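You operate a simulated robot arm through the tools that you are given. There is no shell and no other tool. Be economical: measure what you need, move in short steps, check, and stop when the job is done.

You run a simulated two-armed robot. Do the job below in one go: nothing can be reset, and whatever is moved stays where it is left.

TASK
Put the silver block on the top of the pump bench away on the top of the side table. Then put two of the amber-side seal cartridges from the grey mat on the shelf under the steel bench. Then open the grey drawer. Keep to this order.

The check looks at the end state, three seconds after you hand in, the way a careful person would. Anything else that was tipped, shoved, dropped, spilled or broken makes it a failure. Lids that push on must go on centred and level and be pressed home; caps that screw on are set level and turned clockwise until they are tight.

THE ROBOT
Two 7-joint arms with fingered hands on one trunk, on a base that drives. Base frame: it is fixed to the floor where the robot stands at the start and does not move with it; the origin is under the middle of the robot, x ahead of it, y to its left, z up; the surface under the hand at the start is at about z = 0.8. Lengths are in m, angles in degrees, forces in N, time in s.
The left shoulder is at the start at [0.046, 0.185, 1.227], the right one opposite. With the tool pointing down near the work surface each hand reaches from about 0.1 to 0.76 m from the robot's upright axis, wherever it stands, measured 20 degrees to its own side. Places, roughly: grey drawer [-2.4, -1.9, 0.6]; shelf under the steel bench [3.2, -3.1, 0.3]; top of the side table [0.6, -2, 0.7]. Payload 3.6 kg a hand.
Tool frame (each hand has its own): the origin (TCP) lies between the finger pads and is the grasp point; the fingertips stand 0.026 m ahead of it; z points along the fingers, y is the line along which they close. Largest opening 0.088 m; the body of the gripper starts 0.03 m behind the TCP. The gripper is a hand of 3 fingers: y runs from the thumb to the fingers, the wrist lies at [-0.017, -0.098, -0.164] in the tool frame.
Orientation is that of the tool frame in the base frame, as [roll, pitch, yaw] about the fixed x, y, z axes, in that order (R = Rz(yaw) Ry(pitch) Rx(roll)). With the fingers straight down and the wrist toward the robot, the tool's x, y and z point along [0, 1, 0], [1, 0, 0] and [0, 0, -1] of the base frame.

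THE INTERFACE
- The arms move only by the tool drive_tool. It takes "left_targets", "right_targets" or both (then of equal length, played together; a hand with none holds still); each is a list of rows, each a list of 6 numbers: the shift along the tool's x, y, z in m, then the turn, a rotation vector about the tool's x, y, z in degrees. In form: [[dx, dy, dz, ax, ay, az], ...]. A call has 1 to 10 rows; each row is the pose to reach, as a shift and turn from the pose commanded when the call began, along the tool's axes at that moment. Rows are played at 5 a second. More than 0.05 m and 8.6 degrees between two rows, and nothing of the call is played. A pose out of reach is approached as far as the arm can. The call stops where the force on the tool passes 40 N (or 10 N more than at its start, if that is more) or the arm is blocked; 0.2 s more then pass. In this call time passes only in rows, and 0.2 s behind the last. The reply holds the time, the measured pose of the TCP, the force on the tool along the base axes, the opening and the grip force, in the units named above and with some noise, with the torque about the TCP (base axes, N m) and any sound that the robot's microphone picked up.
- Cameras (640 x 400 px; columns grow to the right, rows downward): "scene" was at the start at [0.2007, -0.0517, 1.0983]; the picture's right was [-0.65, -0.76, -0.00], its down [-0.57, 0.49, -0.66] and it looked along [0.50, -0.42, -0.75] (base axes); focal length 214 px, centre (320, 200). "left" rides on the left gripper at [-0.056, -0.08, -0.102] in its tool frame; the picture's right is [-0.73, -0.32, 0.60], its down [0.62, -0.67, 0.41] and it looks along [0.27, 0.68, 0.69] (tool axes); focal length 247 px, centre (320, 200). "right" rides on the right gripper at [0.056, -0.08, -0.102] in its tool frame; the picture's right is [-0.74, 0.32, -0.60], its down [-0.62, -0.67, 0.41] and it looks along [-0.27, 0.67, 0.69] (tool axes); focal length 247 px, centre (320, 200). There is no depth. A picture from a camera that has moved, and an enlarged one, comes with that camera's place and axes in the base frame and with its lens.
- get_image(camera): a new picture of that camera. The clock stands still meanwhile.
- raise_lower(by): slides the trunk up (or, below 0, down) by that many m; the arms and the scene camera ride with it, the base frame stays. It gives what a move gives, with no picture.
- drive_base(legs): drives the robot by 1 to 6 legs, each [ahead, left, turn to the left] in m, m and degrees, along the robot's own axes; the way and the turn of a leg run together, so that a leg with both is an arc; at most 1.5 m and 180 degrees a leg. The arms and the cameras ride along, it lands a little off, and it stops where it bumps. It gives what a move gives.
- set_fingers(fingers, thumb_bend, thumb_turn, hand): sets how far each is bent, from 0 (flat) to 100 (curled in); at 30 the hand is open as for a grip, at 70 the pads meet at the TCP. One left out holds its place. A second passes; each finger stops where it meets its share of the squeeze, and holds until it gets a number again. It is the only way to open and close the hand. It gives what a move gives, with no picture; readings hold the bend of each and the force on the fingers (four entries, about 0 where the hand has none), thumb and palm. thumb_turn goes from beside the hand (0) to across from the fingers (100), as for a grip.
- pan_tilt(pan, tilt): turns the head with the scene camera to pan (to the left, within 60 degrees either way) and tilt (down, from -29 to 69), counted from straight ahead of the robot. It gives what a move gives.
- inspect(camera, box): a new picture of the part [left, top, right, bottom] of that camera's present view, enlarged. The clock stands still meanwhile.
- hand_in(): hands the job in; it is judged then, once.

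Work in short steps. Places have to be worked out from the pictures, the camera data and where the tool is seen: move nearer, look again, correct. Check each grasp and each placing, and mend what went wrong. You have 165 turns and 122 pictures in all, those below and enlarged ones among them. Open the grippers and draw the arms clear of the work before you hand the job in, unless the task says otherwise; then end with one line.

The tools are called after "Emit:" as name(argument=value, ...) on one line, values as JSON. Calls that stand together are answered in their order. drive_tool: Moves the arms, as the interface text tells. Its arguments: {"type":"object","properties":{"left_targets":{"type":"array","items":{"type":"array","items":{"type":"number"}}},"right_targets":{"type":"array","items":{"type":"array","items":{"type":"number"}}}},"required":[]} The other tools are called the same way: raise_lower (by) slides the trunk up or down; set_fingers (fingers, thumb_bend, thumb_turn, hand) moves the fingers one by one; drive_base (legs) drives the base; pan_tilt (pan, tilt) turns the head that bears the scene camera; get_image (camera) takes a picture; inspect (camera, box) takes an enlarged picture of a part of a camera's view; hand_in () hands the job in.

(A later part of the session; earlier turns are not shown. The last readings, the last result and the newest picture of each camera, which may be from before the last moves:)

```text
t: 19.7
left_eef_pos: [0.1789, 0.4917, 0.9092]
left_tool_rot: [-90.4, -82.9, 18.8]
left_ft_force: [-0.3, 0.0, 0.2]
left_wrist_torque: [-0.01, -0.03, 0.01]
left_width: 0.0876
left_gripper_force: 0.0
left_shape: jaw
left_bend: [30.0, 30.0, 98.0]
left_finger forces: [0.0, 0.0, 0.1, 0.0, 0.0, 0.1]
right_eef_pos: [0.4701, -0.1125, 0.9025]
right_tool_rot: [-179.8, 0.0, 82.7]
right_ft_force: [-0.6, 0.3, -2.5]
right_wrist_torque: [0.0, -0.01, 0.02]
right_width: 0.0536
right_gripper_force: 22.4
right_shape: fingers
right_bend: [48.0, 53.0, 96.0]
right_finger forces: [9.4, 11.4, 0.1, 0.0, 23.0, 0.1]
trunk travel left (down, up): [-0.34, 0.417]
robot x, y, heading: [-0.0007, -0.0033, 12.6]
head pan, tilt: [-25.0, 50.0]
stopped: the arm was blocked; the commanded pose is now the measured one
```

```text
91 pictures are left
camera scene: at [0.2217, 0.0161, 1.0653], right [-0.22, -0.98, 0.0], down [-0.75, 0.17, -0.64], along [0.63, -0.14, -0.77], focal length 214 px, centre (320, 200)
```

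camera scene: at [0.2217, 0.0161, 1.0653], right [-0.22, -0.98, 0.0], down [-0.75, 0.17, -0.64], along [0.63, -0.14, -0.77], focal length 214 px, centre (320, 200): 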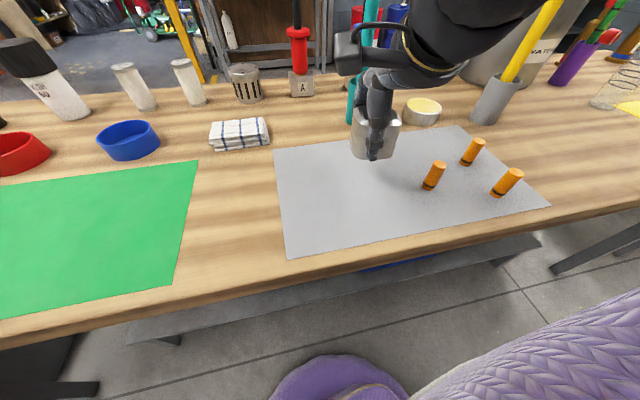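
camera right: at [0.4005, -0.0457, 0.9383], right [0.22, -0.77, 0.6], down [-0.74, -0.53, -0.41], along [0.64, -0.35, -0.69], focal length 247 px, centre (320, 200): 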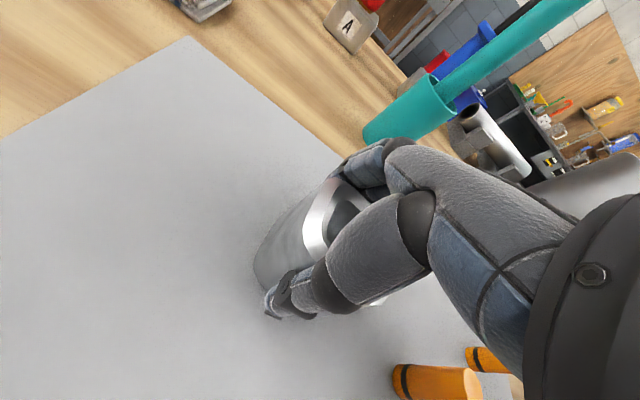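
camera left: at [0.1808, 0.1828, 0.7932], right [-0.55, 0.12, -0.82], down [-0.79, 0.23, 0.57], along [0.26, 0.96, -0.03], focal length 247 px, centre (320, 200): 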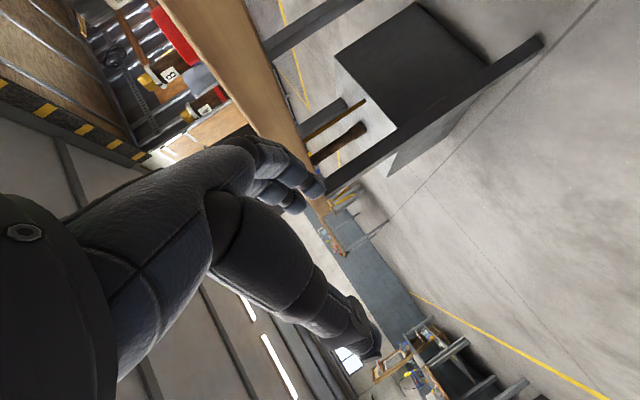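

The block is lifted cleanly. I drive back half a metre away from the bench.

Emit:
drive_base(legs=[[-0.5, 0, 0]])

Emit:
drive_base(legs=[[0, 0, -60]])

Emit:
pan_tilt(pan=0, tilt=20)

Emit:
get_image(camera="scene")

```text
t: 22.6
left_eef_pos: [-0.3052, 0.3844, 0.908]
left_tool_rot: [-90.3, -82.8, 18.4]
left_ft_force: [-1.3, 0.3, -0.9]
left_wrist_torque: [-0.03, 0.0, -0.03]
left_width: 0.0878
left_gripper_force: 0.1
left_shape: jaw
left_bend: [30.0, 30.0, 98.0]
left_finger forces: [0.0, 0.0, 0.0, 0.1, 0.0, 0.0]
right_eef_pos: [-0.0175, -0.2212, 0.903]
right_tool_rot: [-179.9, -0.1, 82.4]
right_ft_force: [0.1, 0.4, -2.5]
right_wrist_torque: [0.0, 0.0, 0.01]
right_width: 0.0534
right_gripper_force: 21.8
right_shape: fingers
right_bend: [48.0, 53.0, 96.0]
right_finger forces: [9.0, 12.0, 0.1, 0.1, 23.0, 0.0]
trunk travel left (down, up): [-0.34, 0.417]
robot x, y, heading: [-0.4868, -0.1081, 12.0]
head pan, tilt: [-25.0, 50.0]
```

```text
t: 25.6
left_eef_pos: [0.0279, -0.0099, 0.9084]
left_tool_rot: [-91.5, -82.9, -39.5]
left_ft_force: [-0.5, 0.2, -0.1]
left_wrist_torque: [0.0, -0.01, -0.01]
left_width: 0.0878
left_gripper_force: 0.1
left_shape: jaw
left_bend: [30.0, 30.0, 98.0]
left_finger forces: [0.0, 0.1, 0.0, 0.1, 0.0, 0.0]
right_eef_pos: [-0.3458, -0.5673, 0.9018]
right_tool_rot: [-179.9, -0.1, 23.3]
right_ft_force: [-0.2, 0.2, -2.6]
right_wrist_torque: [0.04, -0.01, 0.01]
right_width: 0.053
right_gripper_force: 21.6
right_shape: fingers
right_bend: [49.0, 53.0, 96.0]
right_finger forces: [8.7, 12.2, 0.0, 0.1, 22.5, 0.0]
trunk travel left (down, up): [-0.34, 0.417]
robot x, y, heading: [-0.4874, -0.1054, -46.8]
head pan, tilt: [-25.0, 50.0]
```

```text
t: 26.6
left_eef_pos: [0.0277, -0.0093, 0.9083]
left_tool_rot: [-89.9, -82.9, -41.1]
left_ft_force: [-0.8, 0.2, 0.2]
left_wrist_torque: [0.04, -0.03, -0.03]
left_width: 0.0877
left_gripper_force: 0.2
left_shape: jaw
left_bend: [30.0, 30.0, 98.0]
left_finger forces: [0.0, 0.0, 0.0, 0.0, 0.0, 0.0]
right_eef_pos: [-0.3445, -0.5672, 0.903]
right_tool_rot: [-179.9, -0.2, 23.3]
right_ft_force: [-1.1, -0.3, -2.4]
right_wrist_torque: [0.0, -0.01, 0.02]
right_width: 0.0534
right_gripper_force: 21.5
right_shape: fingers
right_bend: [49.0, 53.0, 96.0]
right_finger forces: [8.9, 12.3, 0.0, 0.0, 22.5, 0.0]
trunk travel left (down, up): [-0.34, 0.417]
robot x, y, heading: [-0.4835, -0.1035, -46.6]
head pan, tilt: [0.0, 20.0]
```

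```text
90 pictures are left
camera scene: at [-0.3218, -0.2845, 1.1102], right [-0.73, -0.68, 0.0], down [-0.23, 0.25, -0.94], along [0.64, -0.69, -0.34], focal length 214 px, centre (320, 200)
```

scene: 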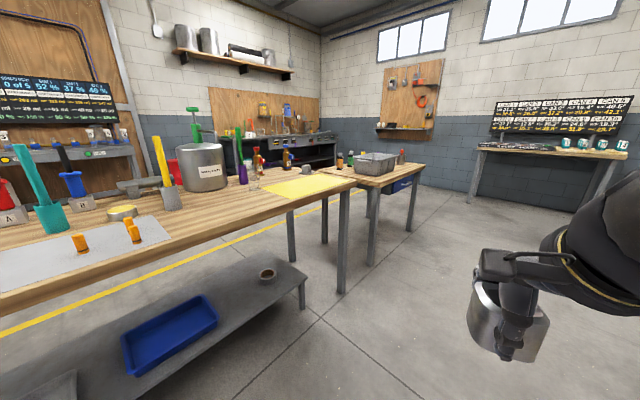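

The side table is the one with the grey bin at around (0.5,-2). I zoom in on it for free space.

Emit:
inspect(camera="scene", box=[290, 130, 450, 230])

```text
4.00 times, centred on (370, 180) of scene
camera zoom: at [-0.3218, -0.2845, 1.1102], right [-0.73, -0.68, 0.0], down [-0.23, 0.25, -0.94], along [0.64, -0.69, -0.34], focal length 858 px, centre (120, 280)
```

zoom: 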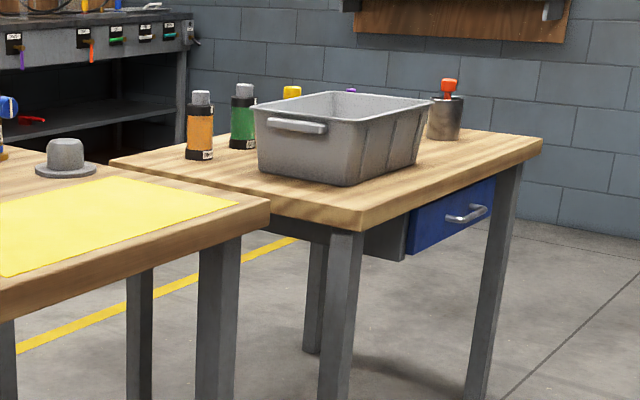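

Side table spans about x 0.35–1.0, y -1.62..-2.62; the spot around (0.45,-2.30) right of the bin is free. Before driving there I raise the left hand so it stays above table height when the trunk lowers.

Emit:
drive_tool(left_targets=[[0.04, 0, 0, 0, 0, 0], [0.08, 0, 0, 0, 0, 0], [0.12, 0, 0, 0, 0, 0], [0.16, 0, 0, 0, 0, 0], [0.2, 0, 0, 0, 0, 0]])

Emit:
pan_tilt(pan=55, tilt=40)

Emit:
get_image(camera="scene")

```text
t: 27.8
left_eef_pos: [0.0884, -0.0664, 1.0892]
left_tool_rot: [-92.8, -82.8, -38.2]
left_ft_force: [0.2, -0.2, 0.2]
left_wrist_torque: [0.03, 0.05, -0.02]
left_width: 0.0878
left_gripper_force: 0.0
left_shape: jaw
left_bend: [30.0, 30.0, 98.0]
left_finger forces: [0.0, 0.0, 0.1, 0.0, 0.1, 0.0]
left hand out of reach, approached as far as the arm can: row 2, 3, 4, 5
right_eef_pos: [-0.3447, -0.5687, 0.9019]
right_tool_rot: [-179.9, -0.1, 23.2]
right_ft_force: [0.4, 0.7, -1.4]
right_wrist_torque: [-0.01, 0.0, -0.01]
right_width: 0.0529
right_gripper_force: 21.6
right_shape: fingers
right_bend: [49.0, 53.0, 96.0]
right_finger forces: [8.7, 12.3, 0.0, 0.0, 22.4, 0.0]
trunk travel left (down, up): [-0.34, 0.417]
robot x, y, heading: [-0.4832, -0.1037, -46.8]
head pan, tilt: [0.0, 20.0]
```

```text
t: 29.0
left_eef_pos: [0.089, -0.066, 1.0897]
left_tool_rot: [-90.5, -82.9, -40.3]
left_ft_force: [0.3, -0.2, -0.2]
left_wrist_torque: [0.01, 0.01, -0.01]
left_width: 0.0878
left_gripper_force: 0.0
left_shape: jaw
left_bend: [30.0, 30.0, 98.0]
left_finger forces: [0.0, 0.0, 0.1, 0.0, 0.0, 0.0]
right_eef_pos: [-0.3443, -0.5684, 0.9008]
right_tool_rot: [-179.9, -0.2, 23.2]
right_ft_force: [0.5, 0.3, -2.6]
right_wrist_torque: [0.03, 0.0, -0.03]
right_width: 0.053
right_gripper_force: 21.5
right_shape: fingers
right_bend: [49.0, 53.0, 96.0]
right_finger forces: [8.7, 12.4, 0.0, 0.0, 22.6, 0.0]
trunk travel left (down, up): [-0.34, 0.417]
robot x, y, heading: [-0.4849, -0.1087, -46.9]
head pan, tilt: [55.0, 40.0]
```

```text
88 pictures are left
camera scene: at [-0.3011, -0.2046, 1.0789], right [0.14, -0.99, 0.0], down [-0.64, -0.09, -0.77], along [0.76, 0.11, -0.64], focal length 214 px, centre (320, 200)
```

scene: 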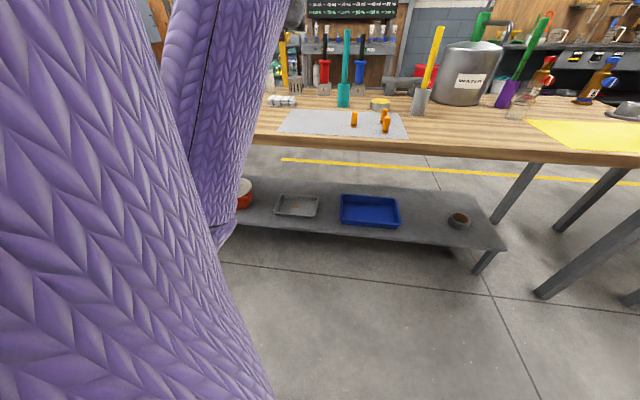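

Left hand is now at z 1.09, clear above tables. I drive in two legs to about (-0.5,-2.07), then turn to heading 0, facing the side table.

Emit:
drive_base(legs=[[0.71, -0.675, 0], [0.71, -0.675, 0], [0, 0, 46.9]])

Emit:
pan_tilt(pan=0, tilt=30)

Emit:
get_image(camera="scene")

```text
t: 41.0
left_eef_pos: [-0.1815, -1.6173, 1.0899]
left_tool_rot: [-91.0, -82.8, 6.3]
left_ft_force: [0.4, 0.4, 0.3]
left_wrist_torque: [0.0, 0.01, -0.02]
left_width: 0.0879
left_gripper_force: 0.0
left_shape: jaw
left_bend: [30.0, 30.0, 98.0]
left_finger forces: [0.1, 0.1, 0.0, 0.0, 0.0, 0.0]
right_eef_pos: [-0.1184, -2.2778, 0.902]
right_tool_rot: [-179.9, 0.0, 69.5]
right_ft_force: [-0.7, 0.4, -3.4]
right_wrist_torque: [-0.01, 0.0, -0.02]
right_width: 0.0528
right_gripper_force: 21.2
right_shape: fingers
right_bend: [49.0, 53.0, 96.0]
right_finger forces: [8.3, 12.7, 0.0, 0.0, 22.0, 0.0]
trunk travel left (down, up): [-0.34, 0.417]
robot x, y, heading: [-0.5562, -2.0602, -0.6]
head pan, tilt: [55.0, 40.0]
```

```text
t: 42.2
left_eef_pos: [-0.1796, -1.6175, 1.09]
left_tool_rot: [-91.2, -82.9, 6.4]
left_ft_force: [0.4, 0.1, -0.3]
left_wrist_torque: [-0.02, 0.01, 0.03]
left_width: 0.0879
left_gripper_force: 0.1
left_shape: jaw
left_bend: [30.0, 30.0, 98.0]
left_finger forces: [0.0, 0.1, 0.0, 0.1, 0.1, 0.1]
right_eef_pos: [-0.119, -2.2773, 0.9011]
right_tool_rot: [-179.9, -0.1, 69.5]
right_ft_force: [0.0, -0.9, -2.6]
right_wrist_torque: [0.05, -0.01, 0.03]
right_width: 0.053
right_gripper_force: 22.1
right_shape: fingers
right_bend: [49.0, 53.0, 96.0]
right_finger forces: [8.3, 12.6, 0.1, 0.0, 22.0, 0.0]
trunk travel left (down, up): [-0.34, 0.417]
robot x, y, heading: [-0.5527, -2.0591, -0.7]
head pan, tilt: [0.0, 30.0]
```

```text
87 pictures are left
camera scene: at [-0.3111, -2.0635, 1.0942], right [-0.01, -1.0, 0.0], down [-0.5, 0.01, -0.87], along [0.87, -0.01, -0.5], focal length 214 px, centre (320, 200)
```

scene: 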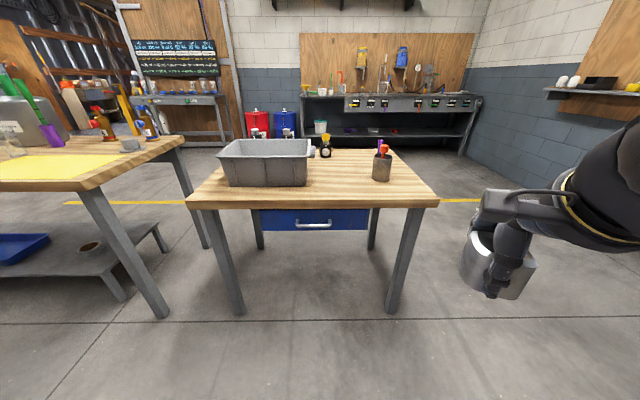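

Free spot is between the bin and the tool canister: I choose (0.45,-2.18). Drive forward with a small shift left.

Emit:
drive_base(legs=[[0.3, 0.1, 0.7], [0.2, 0, 0]])

Emit:
pan_tilt(pan=-20, tilt=50)

Emit:
get_image(camera="scene")

Emit:
get_image(camera="right")

```text
t: 45.6
left_eef_pos: [0.3239, -1.5187, 1.0892]
left_tool_rot: [-90.1, -82.9, 5.9]
left_ft_force: [-0.7, -0.3, -0.6]
left_wrist_torque: [-0.01, -0.03, 0.02]
left_width: 0.088
left_gripper_force: 0.1
left_shape: jaw
left_bend: [30.0, 30.0, 98.0]
left_finger forces: [0.1, 0.0, 0.1, 0.0, 0.0, 0.1]
right_eef_pos: [0.3915, -2.1787, 0.9006]
right_tool_rot: [-179.8, 0.0, 70.0]
right_ft_force: [0.5, 0.0, -2.4]
right_wrist_torque: [-0.01, -0.02, 0.0]
right_width: 0.0529
right_gripper_force: 21.9
right_shape: fingers
right_bend: [49.0, 53.0, 96.0]
right_finger forces: [8.3, 13.1, 0.1, 0.1, 22.2, 0.0]
trunk travel left (down, up): [-0.34, 0.417]
robot x, y, heading: [-0.0436, -1.971, -0.2]
head pan, tilt: [0.0, 30.0]
```

```text
t: 46.4
left_eef_pos: [0.3218, -1.5185, 1.0892]
left_tool_rot: [-90.1, -82.9, 5.8]
left_ft_force: [0.9, 0.2, -1.0]
left_wrist_torque: [0.0, 0.02, -0.02]
left_width: 0.0878
left_gripper_force: 0.1
left_shape: jaw
left_bend: [30.0, 30.0, 98.0]
left_finger forces: [0.0, 0.0, 0.0, 0.0, 0.1, 0.0]
right_eef_pos: [0.3904, -2.1785, 0.9021]
right_tool_rot: [-179.9, 0.0, 70.0]
right_ft_force: [-0.2, -1.0, -1.7]
right_wrist_torque: [0.0, 0.01, 0.0]
right_width: 0.0528
right_gripper_force: 21.8
right_shape: fingers
right_bend: [49.0, 53.0, 96.0]
right_finger forces: [8.3, 12.9, 0.1, 0.0, 22.1, 0.0]
trunk travel left (down, up): [-0.34, 0.417]
robot x, y, heading: [-0.0428, -1.9657, -0.1]
head pan, tilt: [-20.0, 50.0]
```

```text
86 pictures are left
camera scene: at [0.1791, -1.9923, 1.0647], right [-0.34, -0.94, 0.0], down [-0.72, 0.26, -0.64], along [0.6, -0.22, -0.77], focal length 214 px, centre (320, 200)
```

scene: 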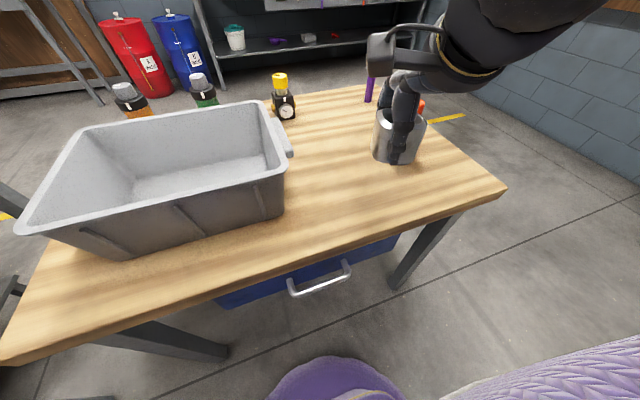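

```text
85 pictures are left
camera right: at [0.3355, -2.0985, 1.005], right [0.05, -0.8, 0.6], down [-0.84, -0.36, -0.41], along [0.54, -0.48, -0.69], focal length 247 px, centre (320, 200)
```

right: 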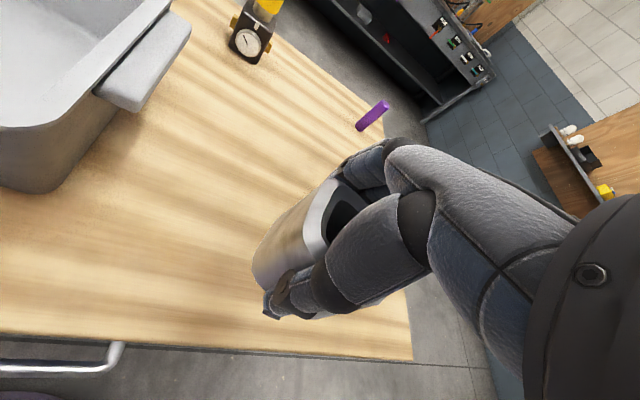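

Hand is over the table at x=0.39; I extend forward 6 cm to x≈0.45 so the block sits well inside the edge.

Emit:
drive_tool(right_targets=[[0.0103, 0.0282, 0, 0, 0, 0], [0.0205, 0.0564, 0, 0, 0, 0]])

Emit:
raise_lower(by=-0.12)

Emit:
get_image(camera="scene")

```text
t: 47.0
left_eef_pos: [0.3231, -1.5194, 1.0896]
left_tool_rot: [-90.1, -82.8, 5.9]
left_ft_force: [0.7, 0.9, -0.5]
left_wrist_torque: [-0.01, -0.02, -0.02]
left_width: 0.0878
left_gripper_force: 0.1
left_shape: jaw
left_bend: [30.0, 30.0, 98.0]
left_finger forces: [0.1, 0.0, 0.0, 0.0, 0.0, 0.0]
right_eef_pos: [0.4486, -2.1853, 0.9065]
right_tool_rot: [-179.9, 0.0, 70.1]
right_ft_force: [-0.3, -0.2, -2.3]
right_wrist_torque: [0.05, -0.02, -0.02]
right_width: 0.053
right_gripper_force: 21.5
right_shape: fingers
right_bend: [49.0, 53.0, 96.0]
right_finger forces: [8.2, 13.1, 0.0, 0.0, 22.0, 0.1]
right hand out of reach, approached as far as the arm can: row 1, 2
trunk travel left (down, up): [-0.34, 0.417]
robot x, y, heading: [-0.0449, -1.966, -0.4]
head pan, tilt: [-20.0, 50.0]
```

```text
t: 48.5
left_eef_pos: [0.3488, -1.5148, 0.9414]
left_tool_rot: [-83.3, -77.3, -0.6]
left_ft_force: [-0.8, 0.0, 0.6]
left_wrist_torque: [-0.01, -0.01, 0.0]
left_width: 0.0878
left_gripper_force: 0.0
left_shape: jaw
left_bend: [30.0, 30.0, 98.0]
left_finger forces: [0.0, 0.0, 0.0, 0.0, 0.0, 0.1]
right_eef_pos: [0.4487, -2.1879, 0.7899]
right_tool_rot: [-180.0, 0.0, 70.0]
right_ft_force: [-0.4, 0.3, -3.0]
right_wrist_torque: [0.01, 0.0, -0.03]
right_width: 0.053
right_gripper_force: 22.2
right_shape: fingers
right_bend: [49.0, 53.0, 96.0]
right_finger forces: [8.1, 13.2, 0.1, 0.1, 21.9, 0.0]
trunk travel left (down, up): [-0.22, 0.537]
robot x, y, heading: [-0.0427, -1.9722, -0.1]
head pan, tilt: [-20.0, 50.0]
```

```text
84 pictures are left
camera scene: at [0.1989, -1.9924, 0.9343], right [-0.35, -0.94, 0.0], down [-0.72, 0.26, -0.64], along [0.6, -0.22, -0.77], focal length 214 px, centre (320, 200)
```

scene: 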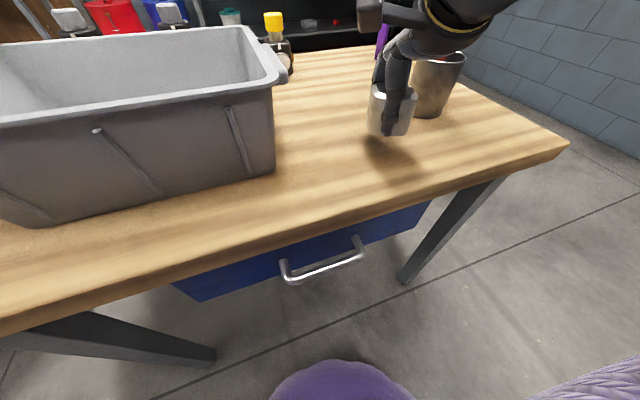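

Block bottom is around 0.755 with the table at roughly 0.70; the canister is well clear. Lower further in small steps.

Emit:
raise_lower(by=-0.035)

Emit:
inspect(camera="scene", box=[320, 40, 512, 160])

```text
t: 49.3
left_eef_pos: [0.3594, -1.5081, 0.9062]
left_tool_rot: [-69.8, -74.8, -13.6]
left_ft_force: [0.0, -0.4, -0.1]
left_wrist_torque: [-0.04, 0.0, 0.0]
left_width: 0.0878
left_gripper_force: 0.1
left_shape: jaw
left_bend: [30.0, 30.0, 98.0]
left_finger forces: [0.0, 0.0, 0.1, 0.1, 0.0, 0.1]
right_eef_pos: [0.4495, -2.1872, 0.7565]
right_tool_rot: [179.8, -0.2, 70.0]
right_ft_force: [2.5, -2.2, 10.6]
right_wrist_torque: [-0.22, -0.41, -0.04]
right_width: 0.0535
right_gripper_force: 23.9
right_shape: fingers
right_bend: [49.0, 54.0, 96.0]
right_finger forces: [11.5, 15.4, 0.0, 0.0, 22.2, 0.0]
trunk travel left (down, up): [-0.185, 0.572]
robot x, y, heading: [-0.0406, -1.9648, -0.3]
head pan, tilt: [-20.0, 50.0]
```

```text
3.33 times, centred on (416, 100) of scene
camera zoom: at [0.2058, -1.9924, 0.8958], right [-0.35, -0.94, 0.0], down [-0.72, 0.26, -0.64], along [0.6, -0.22, -0.77], focal length 715 px, centre (0, 533)
```

zoom: 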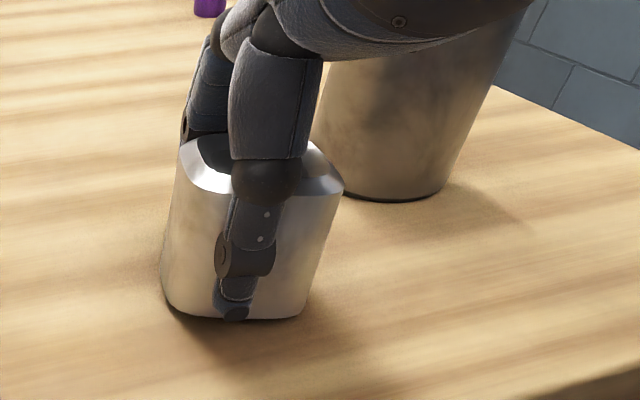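

Contact at 10 N upward, block resting on the table. I open the hand.

Emit:
set_fingers(hand="right", fingers=30, thumb_bend=30)

Emit:
inspect(camera="scene", box=[320, 40, 512, 160])

```text
t: 50.3
left_eef_pos: [0.3565, -1.508, 0.9066]
left_tool_rot: [-70.3, -75.0, -13.1]
left_ft_force: [1.4, 0.5, -0.7]
left_wrist_torque: [0.0, 0.03, 0.02]
left_width: 0.0879
left_gripper_force: 0.0
left_shape: jaw
left_bend: [30.0, 30.0, 98.0]
left_finger forces: [0.0, 0.0, 0.0, 0.0, 0.0, 0.1]
right_eef_pos: [0.4469, -2.1858, 0.7546]
right_tool_rot: [-179.8, 0.0, 69.9]
right_ft_force: [0.3, 0.0, -0.3]
right_wrist_torque: [-0.02, -0.01, 0.02]
right_width: 0.0882
right_gripper_force: 0.2
right_shape: fingers
right_bend: [30.0, 30.0, 97.0]
right_finger forces: [0.1, 0.0, 0.0, 0.1, 0.0, 0.1]
trunk travel left (down, up): [-0.185, 0.572]
robot x, y, heading: [-0.0444, -1.9659, -0.2]
head pan, tilt: [-20.0, 50.0]
```

```text
3.33 times, centred on (416, 100) of scene
camera zoom: at [0.2062, -1.9924, 0.8955], right [-0.35, -0.94, 0.0], down [-0.72, 0.26, -0.64], along [0.6, -0.22, -0.77], focal length 715 px, centre (0, 533)
```

zoom: 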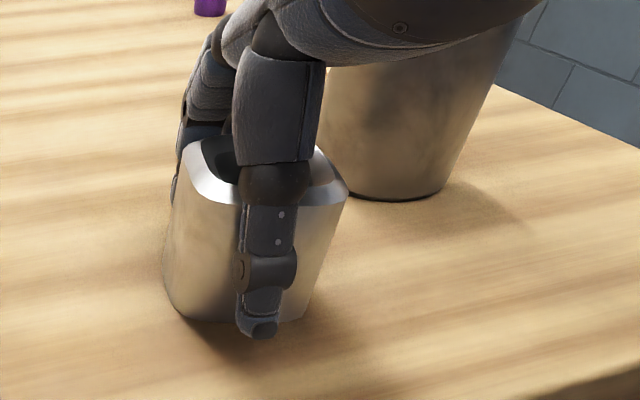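

Released upright. I raise the trunk straight up to clear the block.

Emit:
raise_lower(by=0.15)

Emit:
get_image(camera="scene")

```text
t: 52.0
left_eef_pos: [0.3567, -1.5008, 1.0607]
left_tool_rot: [-65.5, -74.5, -16.9]
left_ft_force: [-0.3, 0.3, -0.1]
left_wrist_torque: [0.02, 0.01, -0.02]
left_width: 0.0877
left_gripper_force: 0.1
left_shape: jaw
left_bend: [30.0, 30.0, 98.0]
left_finger forces: [0.0, 0.0, 0.0, 0.0, 0.0, 0.1]
right_eef_pos: [0.4485, -2.187, 0.9033]
right_tool_rot: [-179.8, 0.1, 70.0]
right_ft_force: [-0.3, -0.3, 0.8]
right_wrist_torque: [-0.04, -0.01, 0.02]
right_width: 0.088
right_gripper_force: 0.0
right_shape: fingers
right_bend: [30.0, 30.0, 97.0]
right_finger forces: [0.0, 0.0, 0.1, 0.0, 0.0, 0.0]
trunk travel left (down, up): [-0.335, 0.422]
robot x, y, heading: [-0.0458, -1.9651, 0.1]
head pan, tilt: [-20.0, 50.0]
```

```text
81 pictures are left
camera scene: at [0.1798, -1.9923, 1.0591], right [-0.35, -0.94, 0.0], down [-0.72, 0.26, -0.64], along [0.6, -0.22, -0.77], focal length 214 px, centre (320, 200)
```

scene: 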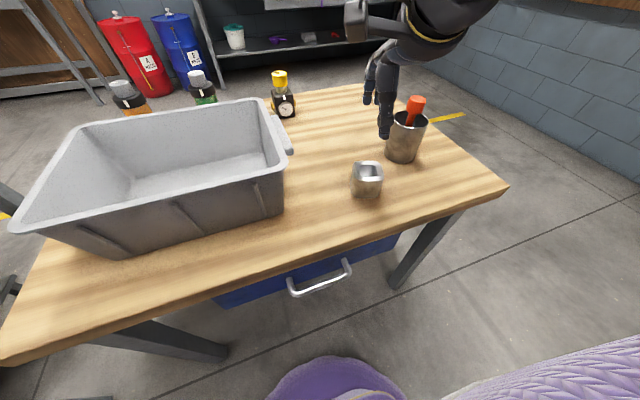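

Block stands on the side table, everything else undisturbed. I back away from the table, then test the right arm's reach lower in free space.

Emit:
drive_base(legs=[[-0.6, 0, 0]])

Emit:
drive_tool(right_targets=[[-0.03, 0, 0.03, 0, 0, 0], [-0.06, 0, 0.06, 0, 0, 0], [-0.08, 0, 0.09, 0, 0, 0], [-0.08, 0, 0.12, 0, 0, 0], [-0.04, 0, 0.12, 0, 0, 0], [0.0, 0, 0.12, 0, 0, 0]])

```text
t: 55.5
left_eef_pos: [-0.2494, -1.4991, 1.0625]
left_tool_rot: [-65.5, -75.1, -17.3]
left_ft_force: [0.1, 0.0, -0.7]
left_wrist_torque: [0.03, -0.03, 0.01]
left_width: 0.0878
left_gripper_force: 0.1
left_shape: jaw
left_bend: [30.0, 30.0, 98.0]
left_finger forces: [0.1, 0.1, 0.1, 0.0, 0.0, 0.0]
right_eef_pos: [-0.1633, -2.1861, 0.9047]
right_tool_rot: [-179.9, 0.0, 69.7]
right_ft_force: [1.4, 0.8, -0.2]
right_wrist_torque: [-0.01, -0.01, 0.0]
right_width: 0.0881
right_gripper_force: 0.0
right_shape: fingers
right_bend: [30.0, 30.0, 97.0]
right_finger forces: [0.0, 0.0, 0.0, 0.0, 0.1, 0.0]
trunk travel left (down, up): [-0.335, 0.422]
robot x, y, heading: [-0.6536, -1.9584, -0.7]
head pan, tilt: [-20.0, 50.0]
```

```text
t: 56.9
left_eef_pos: [-0.2484, -1.4982, 1.063]
left_tool_rot: [-64.9, -74.9, -17.9]
left_ft_force: [0.5, 0.3, -0.1]
left_wrist_torque: [0.02, 0.0, 0.03]
left_width: 0.0877
left_gripper_force: 0.1
left_shape: jaw
left_bend: [30.0, 30.0, 98.0]
left_finger forces: [0.0, 0.0, 0.0, 0.0, 0.0, 0.0]
right_eef_pos: [-0.1816, -2.2381, 0.8464]
right_tool_rot: [-179.7, -0.1, 69.7]
right_ft_force: [0.0, 0.5, 0.4]
right_wrist_torque: [0.0, -0.01, 0.03]
right_width: 0.0879
right_gripper_force: 0.1
right_shape: fingers
right_bend: [30.0, 30.0, 97.0]
right_finger forces: [0.1, 0.1, 0.0, 0.0, 0.1, 0.0]
right hand out of reach, approached as far as the arm can: row 3, 4, 5, 6
trunk travel left (down, up): [-0.335, 0.422]
robot x, y, heading: [-0.6523, -1.9617, -0.5]
head pan, tilt: [-20.0, 50.0]
```

Reach is limited lower at this yaw. I test whether a yaw of 90° or more lets the hand go lower.

Emit:
drive_tool(right_targets=[[0, 0, 0, 0, 0, -7], [0, 0, 0, 0, 0, -14], [0, 0, 0, 0, 0, -20], [0, 0, 0.03, 0, 0, -20], [0, 0, 0.06, 0, 0, -20], [0, 0, 0.09, 0, 0, -20]])

Emit:
drive_tool(right_targets=[[0, 0, 0, 0, 0, 8], [0, 0, 0, 0, 0, 16], [0, 0, 0, 0, 0, 24], [0, 0, 0, 0, 0, 32], [0, 0, 0, 0, 0, 40], [0, 0, 0, 0, 0, 48], [0, 0, 0.03, 0, 0, 48], [0, 0, 0.06, 0, 0, 48], [0, 0, 0.09, 0, 0, 48]])

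```text
t: 58.3
left_eef_pos: [-0.2505, -1.499, 1.0635]
left_tool_rot: [-64.5, -74.9, -18.2]
left_ft_force: [-0.5, -0.2, 0.0]
left_wrist_torque: [0.0, 0.02, -0.02]
left_width: 0.0878
left_gripper_force: 0.1
left_shape: jaw
left_bend: [30.0, 30.0, 98.0]
left_finger forces: [0.1, 0.1, 0.1, 0.0, 0.0, 0.0]
right_eef_pos: [-0.1908, -2.2552, 0.8188]
right_tool_rot: [-179.9, -0.1, 89.7]
right_ft_force: [0.1, -0.4, 0.8]
right_wrist_torque: [-0.04, 0.03, 0.01]
right_width: 0.0881
right_gripper_force: 0.0
right_shape: fingers
right_bend: [30.0, 30.0, 97.0]
right_finger forces: [0.0, 0.0, 0.1, 0.1, 0.0, 0.0]
right hand out of reach, approached as far as the arm can: row 4, 5, 6
trunk travel left (down, up): [-0.335, 0.422]
robot x, y, heading: [-0.6519, -1.9604, -0.4]
head pan, tilt: [-20.0, 50.0]
```

```text
t: 60.3
left_eef_pos: [-0.248, -1.4987, 1.0638]
left_tool_rot: [-64.7, -75.0, -18.2]
left_ft_force: [0.2, 0.2, 0.2]
left_wrist_torque: [0.02, -0.01, 0.01]
left_width: 0.0881
left_gripper_force: 0.1
left_shape: jaw
left_bend: [30.0, 30.0, 98.0]
left_finger forces: [0.1, 0.1, 0.0, 0.0, 0.1, 0.0]
right_eef_pos: [-0.217, -2.3026, 0.8314]
right_tool_rot: [-179.8, 0.0, 41.7]
right_ft_force: [-0.1, 0.6, -0.7]
right_wrist_torque: [-0.01, 0.0, -0.03]
right_width: 0.0883
right_gripper_force: 0.1
right_shape: fingers
right_bend: [30.0, 30.0, 97.0]
right_finger forces: [0.0, 0.1, 0.1, 0.0, 0.0, 0.0]
right hand out of reach, approached as far as the arm can: row 1, 2, 3, 4, 5, 6, 7, 8, 9
trunk travel left (down, up): [-0.335, 0.422]
robot x, y, heading: [-0.652, -1.9647, -0.5]
head pan, tilt: [-20.0, 50.0]
```

Still limited; probably a poor elbow branch. I extend the arm forward, then come back low, to find a better posture.

Emit:
drive_tool(right_targets=[[0.04, 0.016, 0, 0, 0, -7], [0.08, 0.032, 0, 0, 0, -14], [0.12, 0.05, 0, 0, 0, -21], [0.16, 0.066, 0, 0, 0, -28], [0.196, 0.081, 0, 0, 0, -28], [0.196, 0.081, 0.03, 0, 0, -28], [0.196, 0.081, 0.06, 0, 0, -28]])

Emit:
pan_tilt(pan=-50, tilt=35)

Emit:
get_image(camera="scene")

```text
t: 61.9
left_eef_pos: [-0.248, -1.4983, 1.0635]
left_tool_rot: [-64.9, -74.9, -17.9]
left_ft_force: [0.3, 0.3, -0.6]
left_wrist_torque: [0.02, 0.02, -0.01]
left_width: 0.0876
left_gripper_force: 0.0
left_shape: jaw
left_bend: [30.0, 30.0, 98.0]
left_finger forces: [0.0, 0.1, 0.0, 0.0, 0.1, 0.0]
right_eef_pos: [-0.0749, -2.2778, 0.874]
right_tool_rot: [-179.9, -0.1, 69.9]
right_ft_force: [-0.2, 0.3, 1.1]
right_wrist_torque: [0.01, 0.01, 0.01]
right_width: 0.0881
right_gripper_force: 0.1
right_shape: fingers
right_bend: [30.0, 30.0, 97.0]
right_finger forces: [0.0, 0.0, 0.1, 0.0, 0.0, 0.0]
right hand out of reach, approached as far as the arm can: row 1, 2, 3, 4, 5, 6, 7
trunk travel left (down, up): [-0.335, 0.422]
robot x, y, heading: [-0.6554, -1.9603, -0.6]
head pan, tilt: [-20.0, 50.0]
```

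```text
t: 62.8
left_eef_pos: [-0.249, -1.4989, 1.0652]
left_tool_rot: [-64.3, -74.9, -18.5]
left_ft_force: [0.1, 0.2, -0.9]
left_wrist_torque: [-0.02, 0.01, -0.02]
left_width: 0.0878
left_gripper_force: 0.1
left_shape: jaw
left_bend: [30.0, 30.0, 98.0]
left_finger forces: [0.1, 0.0, 0.1, 0.0, 0.0, 0.0]
right_eef_pos: [-0.076, -2.2801, 0.8752]
right_tool_rot: [-179.9, -0.1, 69.7]
right_ft_force: [-0.1, 0.5, -0.9]
right_wrist_torque: [0.0, 0.0, -0.01]
right_width: 0.0878
right_gripper_force: 0.0
right_shape: fingers
right_bend: [30.0, 30.0, 97.0]
right_finger forces: [0.1, 0.0, 0.0, 0.1, 0.1, 0.0]
trunk travel left (down, up): [-0.335, 0.422]
robot x, y, heading: [-0.6545, -1.9652, -0.8]
head pan, tilt: [-50.0, 35.0]
```

```text
80 pictures are left
camera scene: at [-0.4454, -2.0303, 1.081], right [-0.77, -0.64, 0.0], down [-0.36, 0.44, -0.82], along [0.52, -0.63, -0.57], focal length 214 px, centre (320, 200)
```

scene: 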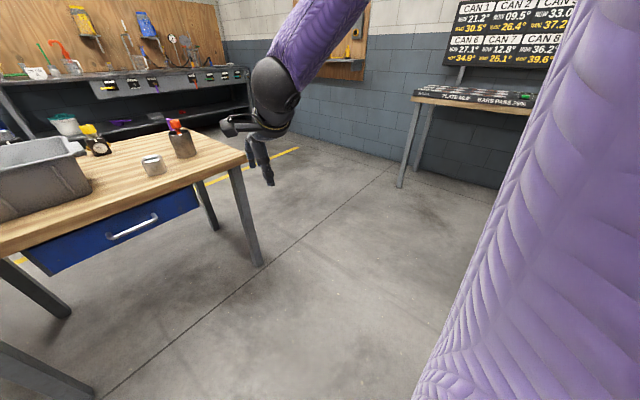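

The elbow is held high with the forearm coming down from above. I try tilting the hand toward forward-pointing in steps to see how the posture responds.

Emit:
drive_tool(right_targets=[[0, 0, 0, -8, 0, 0], [0, 0, 0, -16, 0, 0], [0, 0, 0, -24, 0, 0], [0, 0, 0, -32, 0, 0], [0, 0, 0, -40, 0, 0], [0, 0, 0, -48, 0, 0], [0, 0, 0, -56, 0, 0]])

Emit:
get_image(camera="scene")

```text
t: 64.4
left_eef_pos: [-0.249, -1.4997, 1.0643]
left_tool_rot: [-64.8, -74.8, -18.0]
left_ft_force: [-0.7, 0.2, -0.1]
left_wrist_torque: [-0.01, 0.01, 0.02]
left_width: 0.0878
left_gripper_force: 0.0
left_shape: jaw
left_bend: [30.0, 30.0, 98.0]
left_finger forces: [0.0, 0.0, 0.0, 0.0, 0.0, 0.0]
right_eef_pos: [-0.1029, -2.3235, 0.9707]
right_tool_rot: [124.0, -0.1, 69.8]
right_ft_force: [-0.3, -0.4, -0.1]
right_wrist_torque: [0.0, 0.0, 0.0]
right_width: 0.0882
right_gripper_force: 0.1
right_shape: fingers
right_bend: [30.0, 30.0, 97.0]
right_finger forces: [0.1, 0.0, 0.1, 0.0, 0.0, 0.0]
right hand out of reach, approached as far as the arm can: row 1, 2, 3, 4, 5, 6, 7
trunk travel left (down, up): [-0.335, 0.422]
robot x, y, heading: [-0.6522, -1.9586, -0.6]
head pan, tilt: [-50.0, 35.0]
```

```text
79 pictures are left
camera scene: at [-0.4455, -2.0305, 1.0811], right [-0.77, -0.64, 0.0], down [-0.36, 0.44, -0.82], along [0.52, -0.63, -0.57], focal length 214 px, centre (320, 200)
```

scene: 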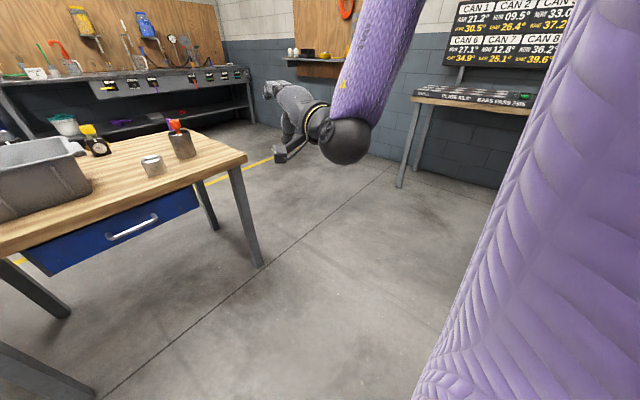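

Elbow remains high. A "handshake" roll should make the elbow drop; I roll the hand about its finger axis in free space and look.

Emit:
drive_tool(right_targets=[[0, 0, 0, 0, 0, 8], [0, 0, 0, 0, 0, 16], [0, 0, 0, 0, 0, 24], [0, 0, 0, 0, 0, 32], [0, 0, 0, 0, 0, 40], [0, 0, 0, 0, 0, 48], [0, 0, 0, 0, 0, 56], [0, 0, 0, 0, 0, 64], [0, 0, 0, 0, 0, 72], [0, 0, 0, 0, 0, 80]])

Emit:
get_image(camera="scene")

```text
t: 66.6
left_eef_pos: [-0.2488, -1.4992, 1.0634]
left_tool_rot: [-64.8, -74.9, -18.0]
left_ft_force: [0.8, -0.3, -0.1]
left_wrist_torque: [0.01, -0.01, 0.01]
left_width: 0.0878
left_gripper_force: 0.1
left_shape: jaw
left_bend: [30.0, 30.0, 98.0]
left_finger forces: [0.0, 0.0, 0.1, 0.0, 0.0, 0.0]
right_eef_pos: [-0.0695, -2.3972, 1.0984]
right_tool_rot: [165.7, -53.4, -2.3]
right_ft_force: [0.7, -0.1, -0.2]
right_wrist_torque: [0.02, 0.01, 0.01]
right_width: 0.0881
right_gripper_force: 0.0
right_shape: fingers
right_bend: [30.0, 30.0, 97.0]
right_finger forces: [0.1, 0.1, 0.0, 0.1, 0.0, 0.0]
right hand out of reach, approached as far as the arm can: row 1, 2, 3, 4, 5, 6, 7, 8, 9, 10
trunk travel left (down, up): [-0.335, 0.422]
robot x, y, heading: [-0.6519, -1.9635, -0.3]
head pan, tilt: [-50.0, 35.0]
```

```text
78 pictures are left
camera scene: at [-0.445, -2.0302, 1.0809], right [-0.77, -0.64, 0.0], down [-0.36, 0.44, -0.82], along [0.52, -0.63, -0.57], focal length 214 px, centre (320, 200)
```

scene: 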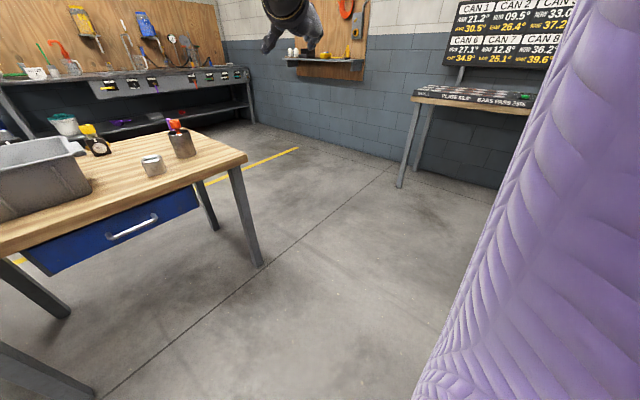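

The hand rose. I look up to see where the elbow is.

Emit:
pan_tilt(pan=-55, tilt=-5)

Emit:
get_image(camera="scene")

```text
t: 67.7
left_eef_pos: [-0.2495, -1.4995, 1.0636]
left_tool_rot: [-64.7, -74.9, -18.0]
left_ft_force: [1.0, -0.2, -0.5]
left_wrist_torque: [-0.01, 0.0, -0.01]
left_width: 0.0878
left_gripper_force: 0.0
left_shape: jaw
left_bend: [30.0, 30.0, 98.0]
left_finger forces: [0.1, 0.0, 0.1, 0.0, 0.0, 0.0]
right_eef_pos: [-0.0703, -2.3971, 1.0974]
right_tool_rot: [165.5, -53.3, -2.0]
right_ft_force: [0.8, -0.1, 0.0]
right_wrist_torque: [-0.01, 0.01, 0.02]
right_width: 0.088
right_gripper_force: 0.0
right_shape: fingers
right_bend: [30.0, 30.0, 97.0]
right_finger forces: [0.1, 0.0, 0.0, 0.0, 0.1, 0.0]
trunk travel left (down, up): [-0.335, 0.422]
robot x, y, heading: [-0.6528, -1.9654, -0.4]
head pan, tilt: [-55.0, -5.0]
```

```text
77 pictures are left
camera scene: at [-0.4519, -2.0346, 1.1449], right [-0.82, -0.57, 0.0], down [0.05, -0.07, -1.0], along [0.56, -0.82, 0.09], focal length 214 px, centre (320, 200)
```

scene: 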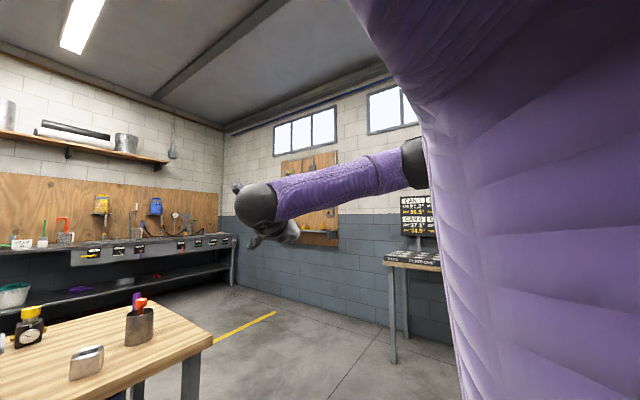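

Elbow is out to the side at shoulder height. With the hand rolled, I pull it down and back to make the elbow sink.

Emit:
drive_tool(right_targets=[[-0.043, -0.002, 0.011, 0, 0, 0], [-0.086, -0.005, 0.022, 0, 0, 0], [-0.13, -0.007, 0.034, 0, 0, 0], [-0.173, -0.009, 0.045, 0, 0, 0], [-0.216, -0.012, 0.057, 0, 0, 0], [-0.26, -0.014, 0.068, 0, 0, 0]])

Emit:
get_image(camera="scene")

```text
t: 69.1
left_eef_pos: [-0.2498, -1.4981, 1.064]
left_tool_rot: [-64.8, -74.9, -18.0]
left_ft_force: [-0.7, -0.8, -0.2]
left_wrist_torque: [-0.03, 0.02, 0.0]
left_width: 0.0878
left_gripper_force: 0.0
left_shape: jaw
left_bend: [30.0, 30.0, 98.0]
left_finger forces: [0.0, 0.0, 0.0, 0.0, 0.0, 0.0]
right_eef_pos: [-0.2115, -2.51, 1.0182]
right_tool_rot: [165.8, -53.8, -2.2]
right_ft_force: [-0.8, -0.8, -0.3]
right_wrist_torque: [0.03, 0.0, -0.02]
right_width: 0.0884
right_gripper_force: 0.1
right_shape: fingers
right_bend: [30.0, 30.0, 97.0]
right_finger forces: [0.1, 0.0, 0.0, 0.0, 0.1, 0.0]
right hand out of reach, approached as far as the arm can: row 1, 2, 3, 4, 5, 6
trunk travel left (down, up): [-0.335, 0.422]
robot x, y, heading: [-0.6505, -1.9644, -0.6]
head pan, tilt: [-55.0, -5.0]
```

```text
76 pictures are left
camera scene: at [-0.4522, -2.0343, 1.145], right [-0.82, -0.57, 0.0], down [0.05, -0.07, -1.0], along [0.56, -0.82, 0.09], focal length 214 px, centre (320, 200)
```

scene: 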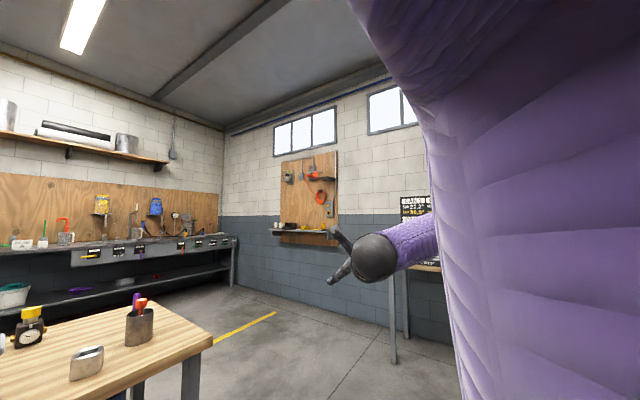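

Progress: the forearm now comes from behind. Continue straight down.

Emit:
drive_tool(right_targets=[[-0.04, 0.006, 0.029, 0, 0, 0], [-0.08, 0.012, 0.058, 0, 0, 0], [-0.12, 0.02, 0.087, 0, 0, 0], [-0.16, 0.026, 0.116, 0, 0, 0], [-0.2, 0.03, 0.145, 0, 0, 0]])

Emit:
get_image(camera="scene")

```text
t: 70.5
left_eef_pos: [-0.2482, -1.4964, 1.0635]
left_tool_rot: [-64.3, -74.9, -18.4]
left_ft_force: [0.3, -0.7, -0.6]
left_wrist_torque: [-0.01, -0.04, 0.02]
left_width: 0.0878
left_gripper_force: 0.0
left_shape: jaw
left_bend: [30.0, 30.0, 98.0]
left_finger forces: [0.1, 0.0, 0.1, 0.1, 0.0, 0.0]
right_eef_pos: [-0.3757, -2.662, 0.759]
right_tool_rot: [148.6, -25.4, 14.9]
right_ft_force: [0.0, -0.2, 0.5]
right_wrist_torque: [-0.04, 0.0, -0.03]
right_width: 0.0886
right_gripper_force: 0.1
right_shape: fingers
right_bend: [30.0, 30.0, 97.0]
right_finger forces: [0.0, 0.0, 0.0, 0.0, 0.1, 0.0]
right hand out of reach, approached as far as the arm can: row 1, 2, 3, 4
trunk travel left (down, up): [-0.335, 0.422]
robot x, y, heading: [-0.6513, -1.9637, -0.6]
head pan, tilt: [-55.0, -5.0]
stopped in row 5 (right hand): the arm was blocked; the commanded pose is now the measured one
```

```text
75 pictures are left
camera scene: at [-0.4513, -2.0335, 1.1449], right [-0.82, -0.57, 0.0], down [0.05, -0.07, -1.0], along [0.56, -0.82, 0.09], focal length 214 px, centre (320, 200)
```

scene: 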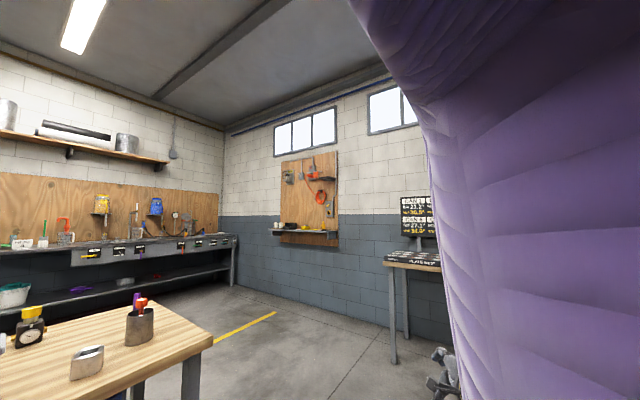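

The elbow has dropped: hand is low at z 0.76 out to the right. I now level the hand to straight down while bringing it forward and inward.

Emit:
drive_tool(right_targets=[[0.029, -0.026, -0.009, 5.15, -4.1, -1.2], [0.058, -0.052, -0.017, 10.3, -8.2, -2.4], [0.086, -0.078, -0.026, 15.4, -12.3, -3.5], [0.115, -0.105, -0.035, 20.6, -16.5, -4.7], [0.144, -0.131, -0.043, 25.7, -20.6, -5.9], [0.1727, -0.157, -0.052, 30.9, -24.7, -7.1]])

Emit:
pan_tilt(pan=-55, tilt=40)

Emit:
get_image(camera="scene")

```text
t: 71.9
left_eef_pos: [-0.249, -1.4988, 1.0632]
left_tool_rot: [-64.5, -74.9, -18.2]
left_ft_force: [0.9, -0.5, -0.4]
left_wrist_torque: [0.0, -0.02, 0.01]
left_width: 0.0876
left_gripper_force: 0.0
left_shape: jaw
left_bend: [30.0, 30.0, 98.0]
left_finger forces: [0.0, 0.1, 0.0, 0.0, 0.1, 0.1]
right_eef_pos: [-0.2521, -2.4646, 0.7961]
right_tool_rot: [-179.9, 0.0, 15.3]
right_ft_force: [0.4, -0.8, 0.3]
right_wrist_torque: [-0.03, -0.02, 0.01]
right_width: 0.0882
right_gripper_force: 0.0
right_shape: fingers
right_bend: [30.0, 30.0, 97.0]
right_finger forces: [0.1, 0.1, 0.0, 0.1, 0.0, 0.0]
trunk travel left (down, up): [-0.335, 0.422]
robot x, y, heading: [-0.6522, -1.96, -0.4]
head pan, tilt: [-55.0, -5.0]
```

```text
t: 73.0
left_eef_pos: [-0.2495, -1.4984, 1.0644]
left_tool_rot: [-64.7, -74.9, -18.0]
left_ft_force: [-0.1, 0.8, -0.2]
left_wrist_torque: [0.01, -0.01, 0.01]
left_width: 0.088
left_gripper_force: 0.0
left_shape: jaw
left_bend: [30.0, 30.0, 98.0]
left_finger forces: [0.1, 0.1, 0.0, 0.0, 0.0, 0.1]
right_eef_pos: [-0.2528, -2.4644, 0.7952]
right_tool_rot: [180.0, 0.0, 15.1]
right_ft_force: [-0.4, 0.5, 0.4]
right_wrist_torque: [0.01, -0.01, 0.0]
right_width: 0.0885
right_gripper_force: 0.2
right_shape: fingers
right_bend: [30.0, 30.0, 97.0]
right_finger forces: [0.1, 0.0, 0.0, 0.1, 0.0, 0.0]
trunk travel left (down, up): [-0.335, 0.422]
robot x, y, heading: [-0.6552, -1.9637, -0.7]
head pan, tilt: [-55.0, 40.0]
```

```text
74 pictures are left
camera scene: at [-0.4534, -2.0326, 1.0736], right [-0.82, -0.57, 0.0], down [-0.36, 0.53, -0.77], along [0.43, -0.63, -0.64], focal length 214 px, centre (320, 200)
```

scene: 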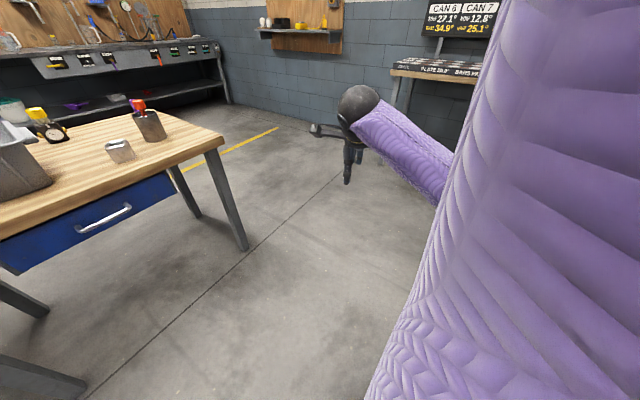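

Elbow is now down and the pose was reached exactly. I bring the hand in to the working position with yaw ~70.

Emit:
drive_tool(right_targets=[[0.0145, -0.0375, 0.004, 0, 0, -7.9], [0.029, -0.075, 0.009, 0, 0, -15.7], [0.0435, -0.1125, 0.013, 0, 0, -23.6], [0.058, -0.15, 0.017, 0, 0, -31.4], [0.0725, -0.188, 0.021, 0, 0, -39.3], [0.087, -0.225, 0.026, 0, 0, -47.1], [0.1015, -0.263, 0.03, 0, 0, -55]])

```text
t: 74.8
left_eef_pos: [-0.25, -1.4976, 1.0622]
left_tool_rot: [-64.3, -74.9, -18.4]
left_ft_force: [0.1, -0.6, 0.1]
left_wrist_torque: [0.01, 0.02, 0.01]
left_width: 0.0878
left_gripper_force: 0.1
left_shape: jaw
left_bend: [30.0, 30.0, 98.0]
left_finger forces: [0.0, 0.1, 0.1, 0.0, 0.0, 0.0]
right_eef_pos: [-0.2101, -2.2225, 0.7742]
right_tool_rot: [176.7, 4.5, 70.1]
right_ft_force: [1.3, 0.8, -0.4]
right_wrist_torque: [-0.03, -0.01, -0.01]
right_width: 0.0886
right_gripper_force: 0.0
right_shape: fingers
right_bend: [30.0, 30.0, 97.0]
right_finger forces: [0.1, 0.0, 0.0, 0.0, 0.0, 0.0]
trunk travel left (down, up): [-0.335, 0.422]
robot x, y, heading: [-0.6503, -1.9591, -0.9]
head pan, tilt: [-55.0, 40.0]
stopped in row 7 (right hand): the arm was blocked; the commanded pose is now the measured one
```

Slightly too far in (forearm touched the body). I back off outward, level the hand, and lift to travel height.

Emit:
drive_tool(right_targets=[[-0.014, 0.005, -0.04, 1.7, 2.3, 5], [-0.028, 0.01, -0.08, 3.3, 4.5, 10.1], [-0.0376, 0.0137, -0.125, 3.3, 4.5, 10.1], [-0.0376, 0.0137, -0.16, 3.3, 4.5, 10.1]])

```text
t: 75.8
left_eef_pos: [-0.2492, -1.4976, 1.0648]
left_tool_rot: [-64.2, -74.9, -18.5]
left_ft_force: [-0.1, 0.1, -0.5]
left_wrist_torque: [-0.02, 0.02, 0.04]
left_width: 0.0876
left_gripper_force: 0.1
left_shape: jaw
left_bend: [30.0, 30.0, 98.0]
left_finger forces: [0.0, 0.0, 0.1, 0.0, 0.0, 0.1]
right_eef_pos: [-0.2199, -2.2661, 0.9416]
right_tool_rot: [178.2, 2.8, 59.6]
right_ft_force: [1.0, 0.3, -0.4]
right_wrist_torque: [-0.03, 0.0, -0.03]
right_width: 0.0884
right_gripper_force: 0.1
right_shape: fingers
right_bend: [30.0, 30.0, 97.0]
right_finger forces: [0.0, 0.0, 0.1, 0.1, 0.0, 0.0]
trunk travel left (down, up): [-0.335, 0.422]
robot x, y, heading: [-0.6526, -1.9577, -0.7]
head pan, tilt: [-55.0, 40.0]
```

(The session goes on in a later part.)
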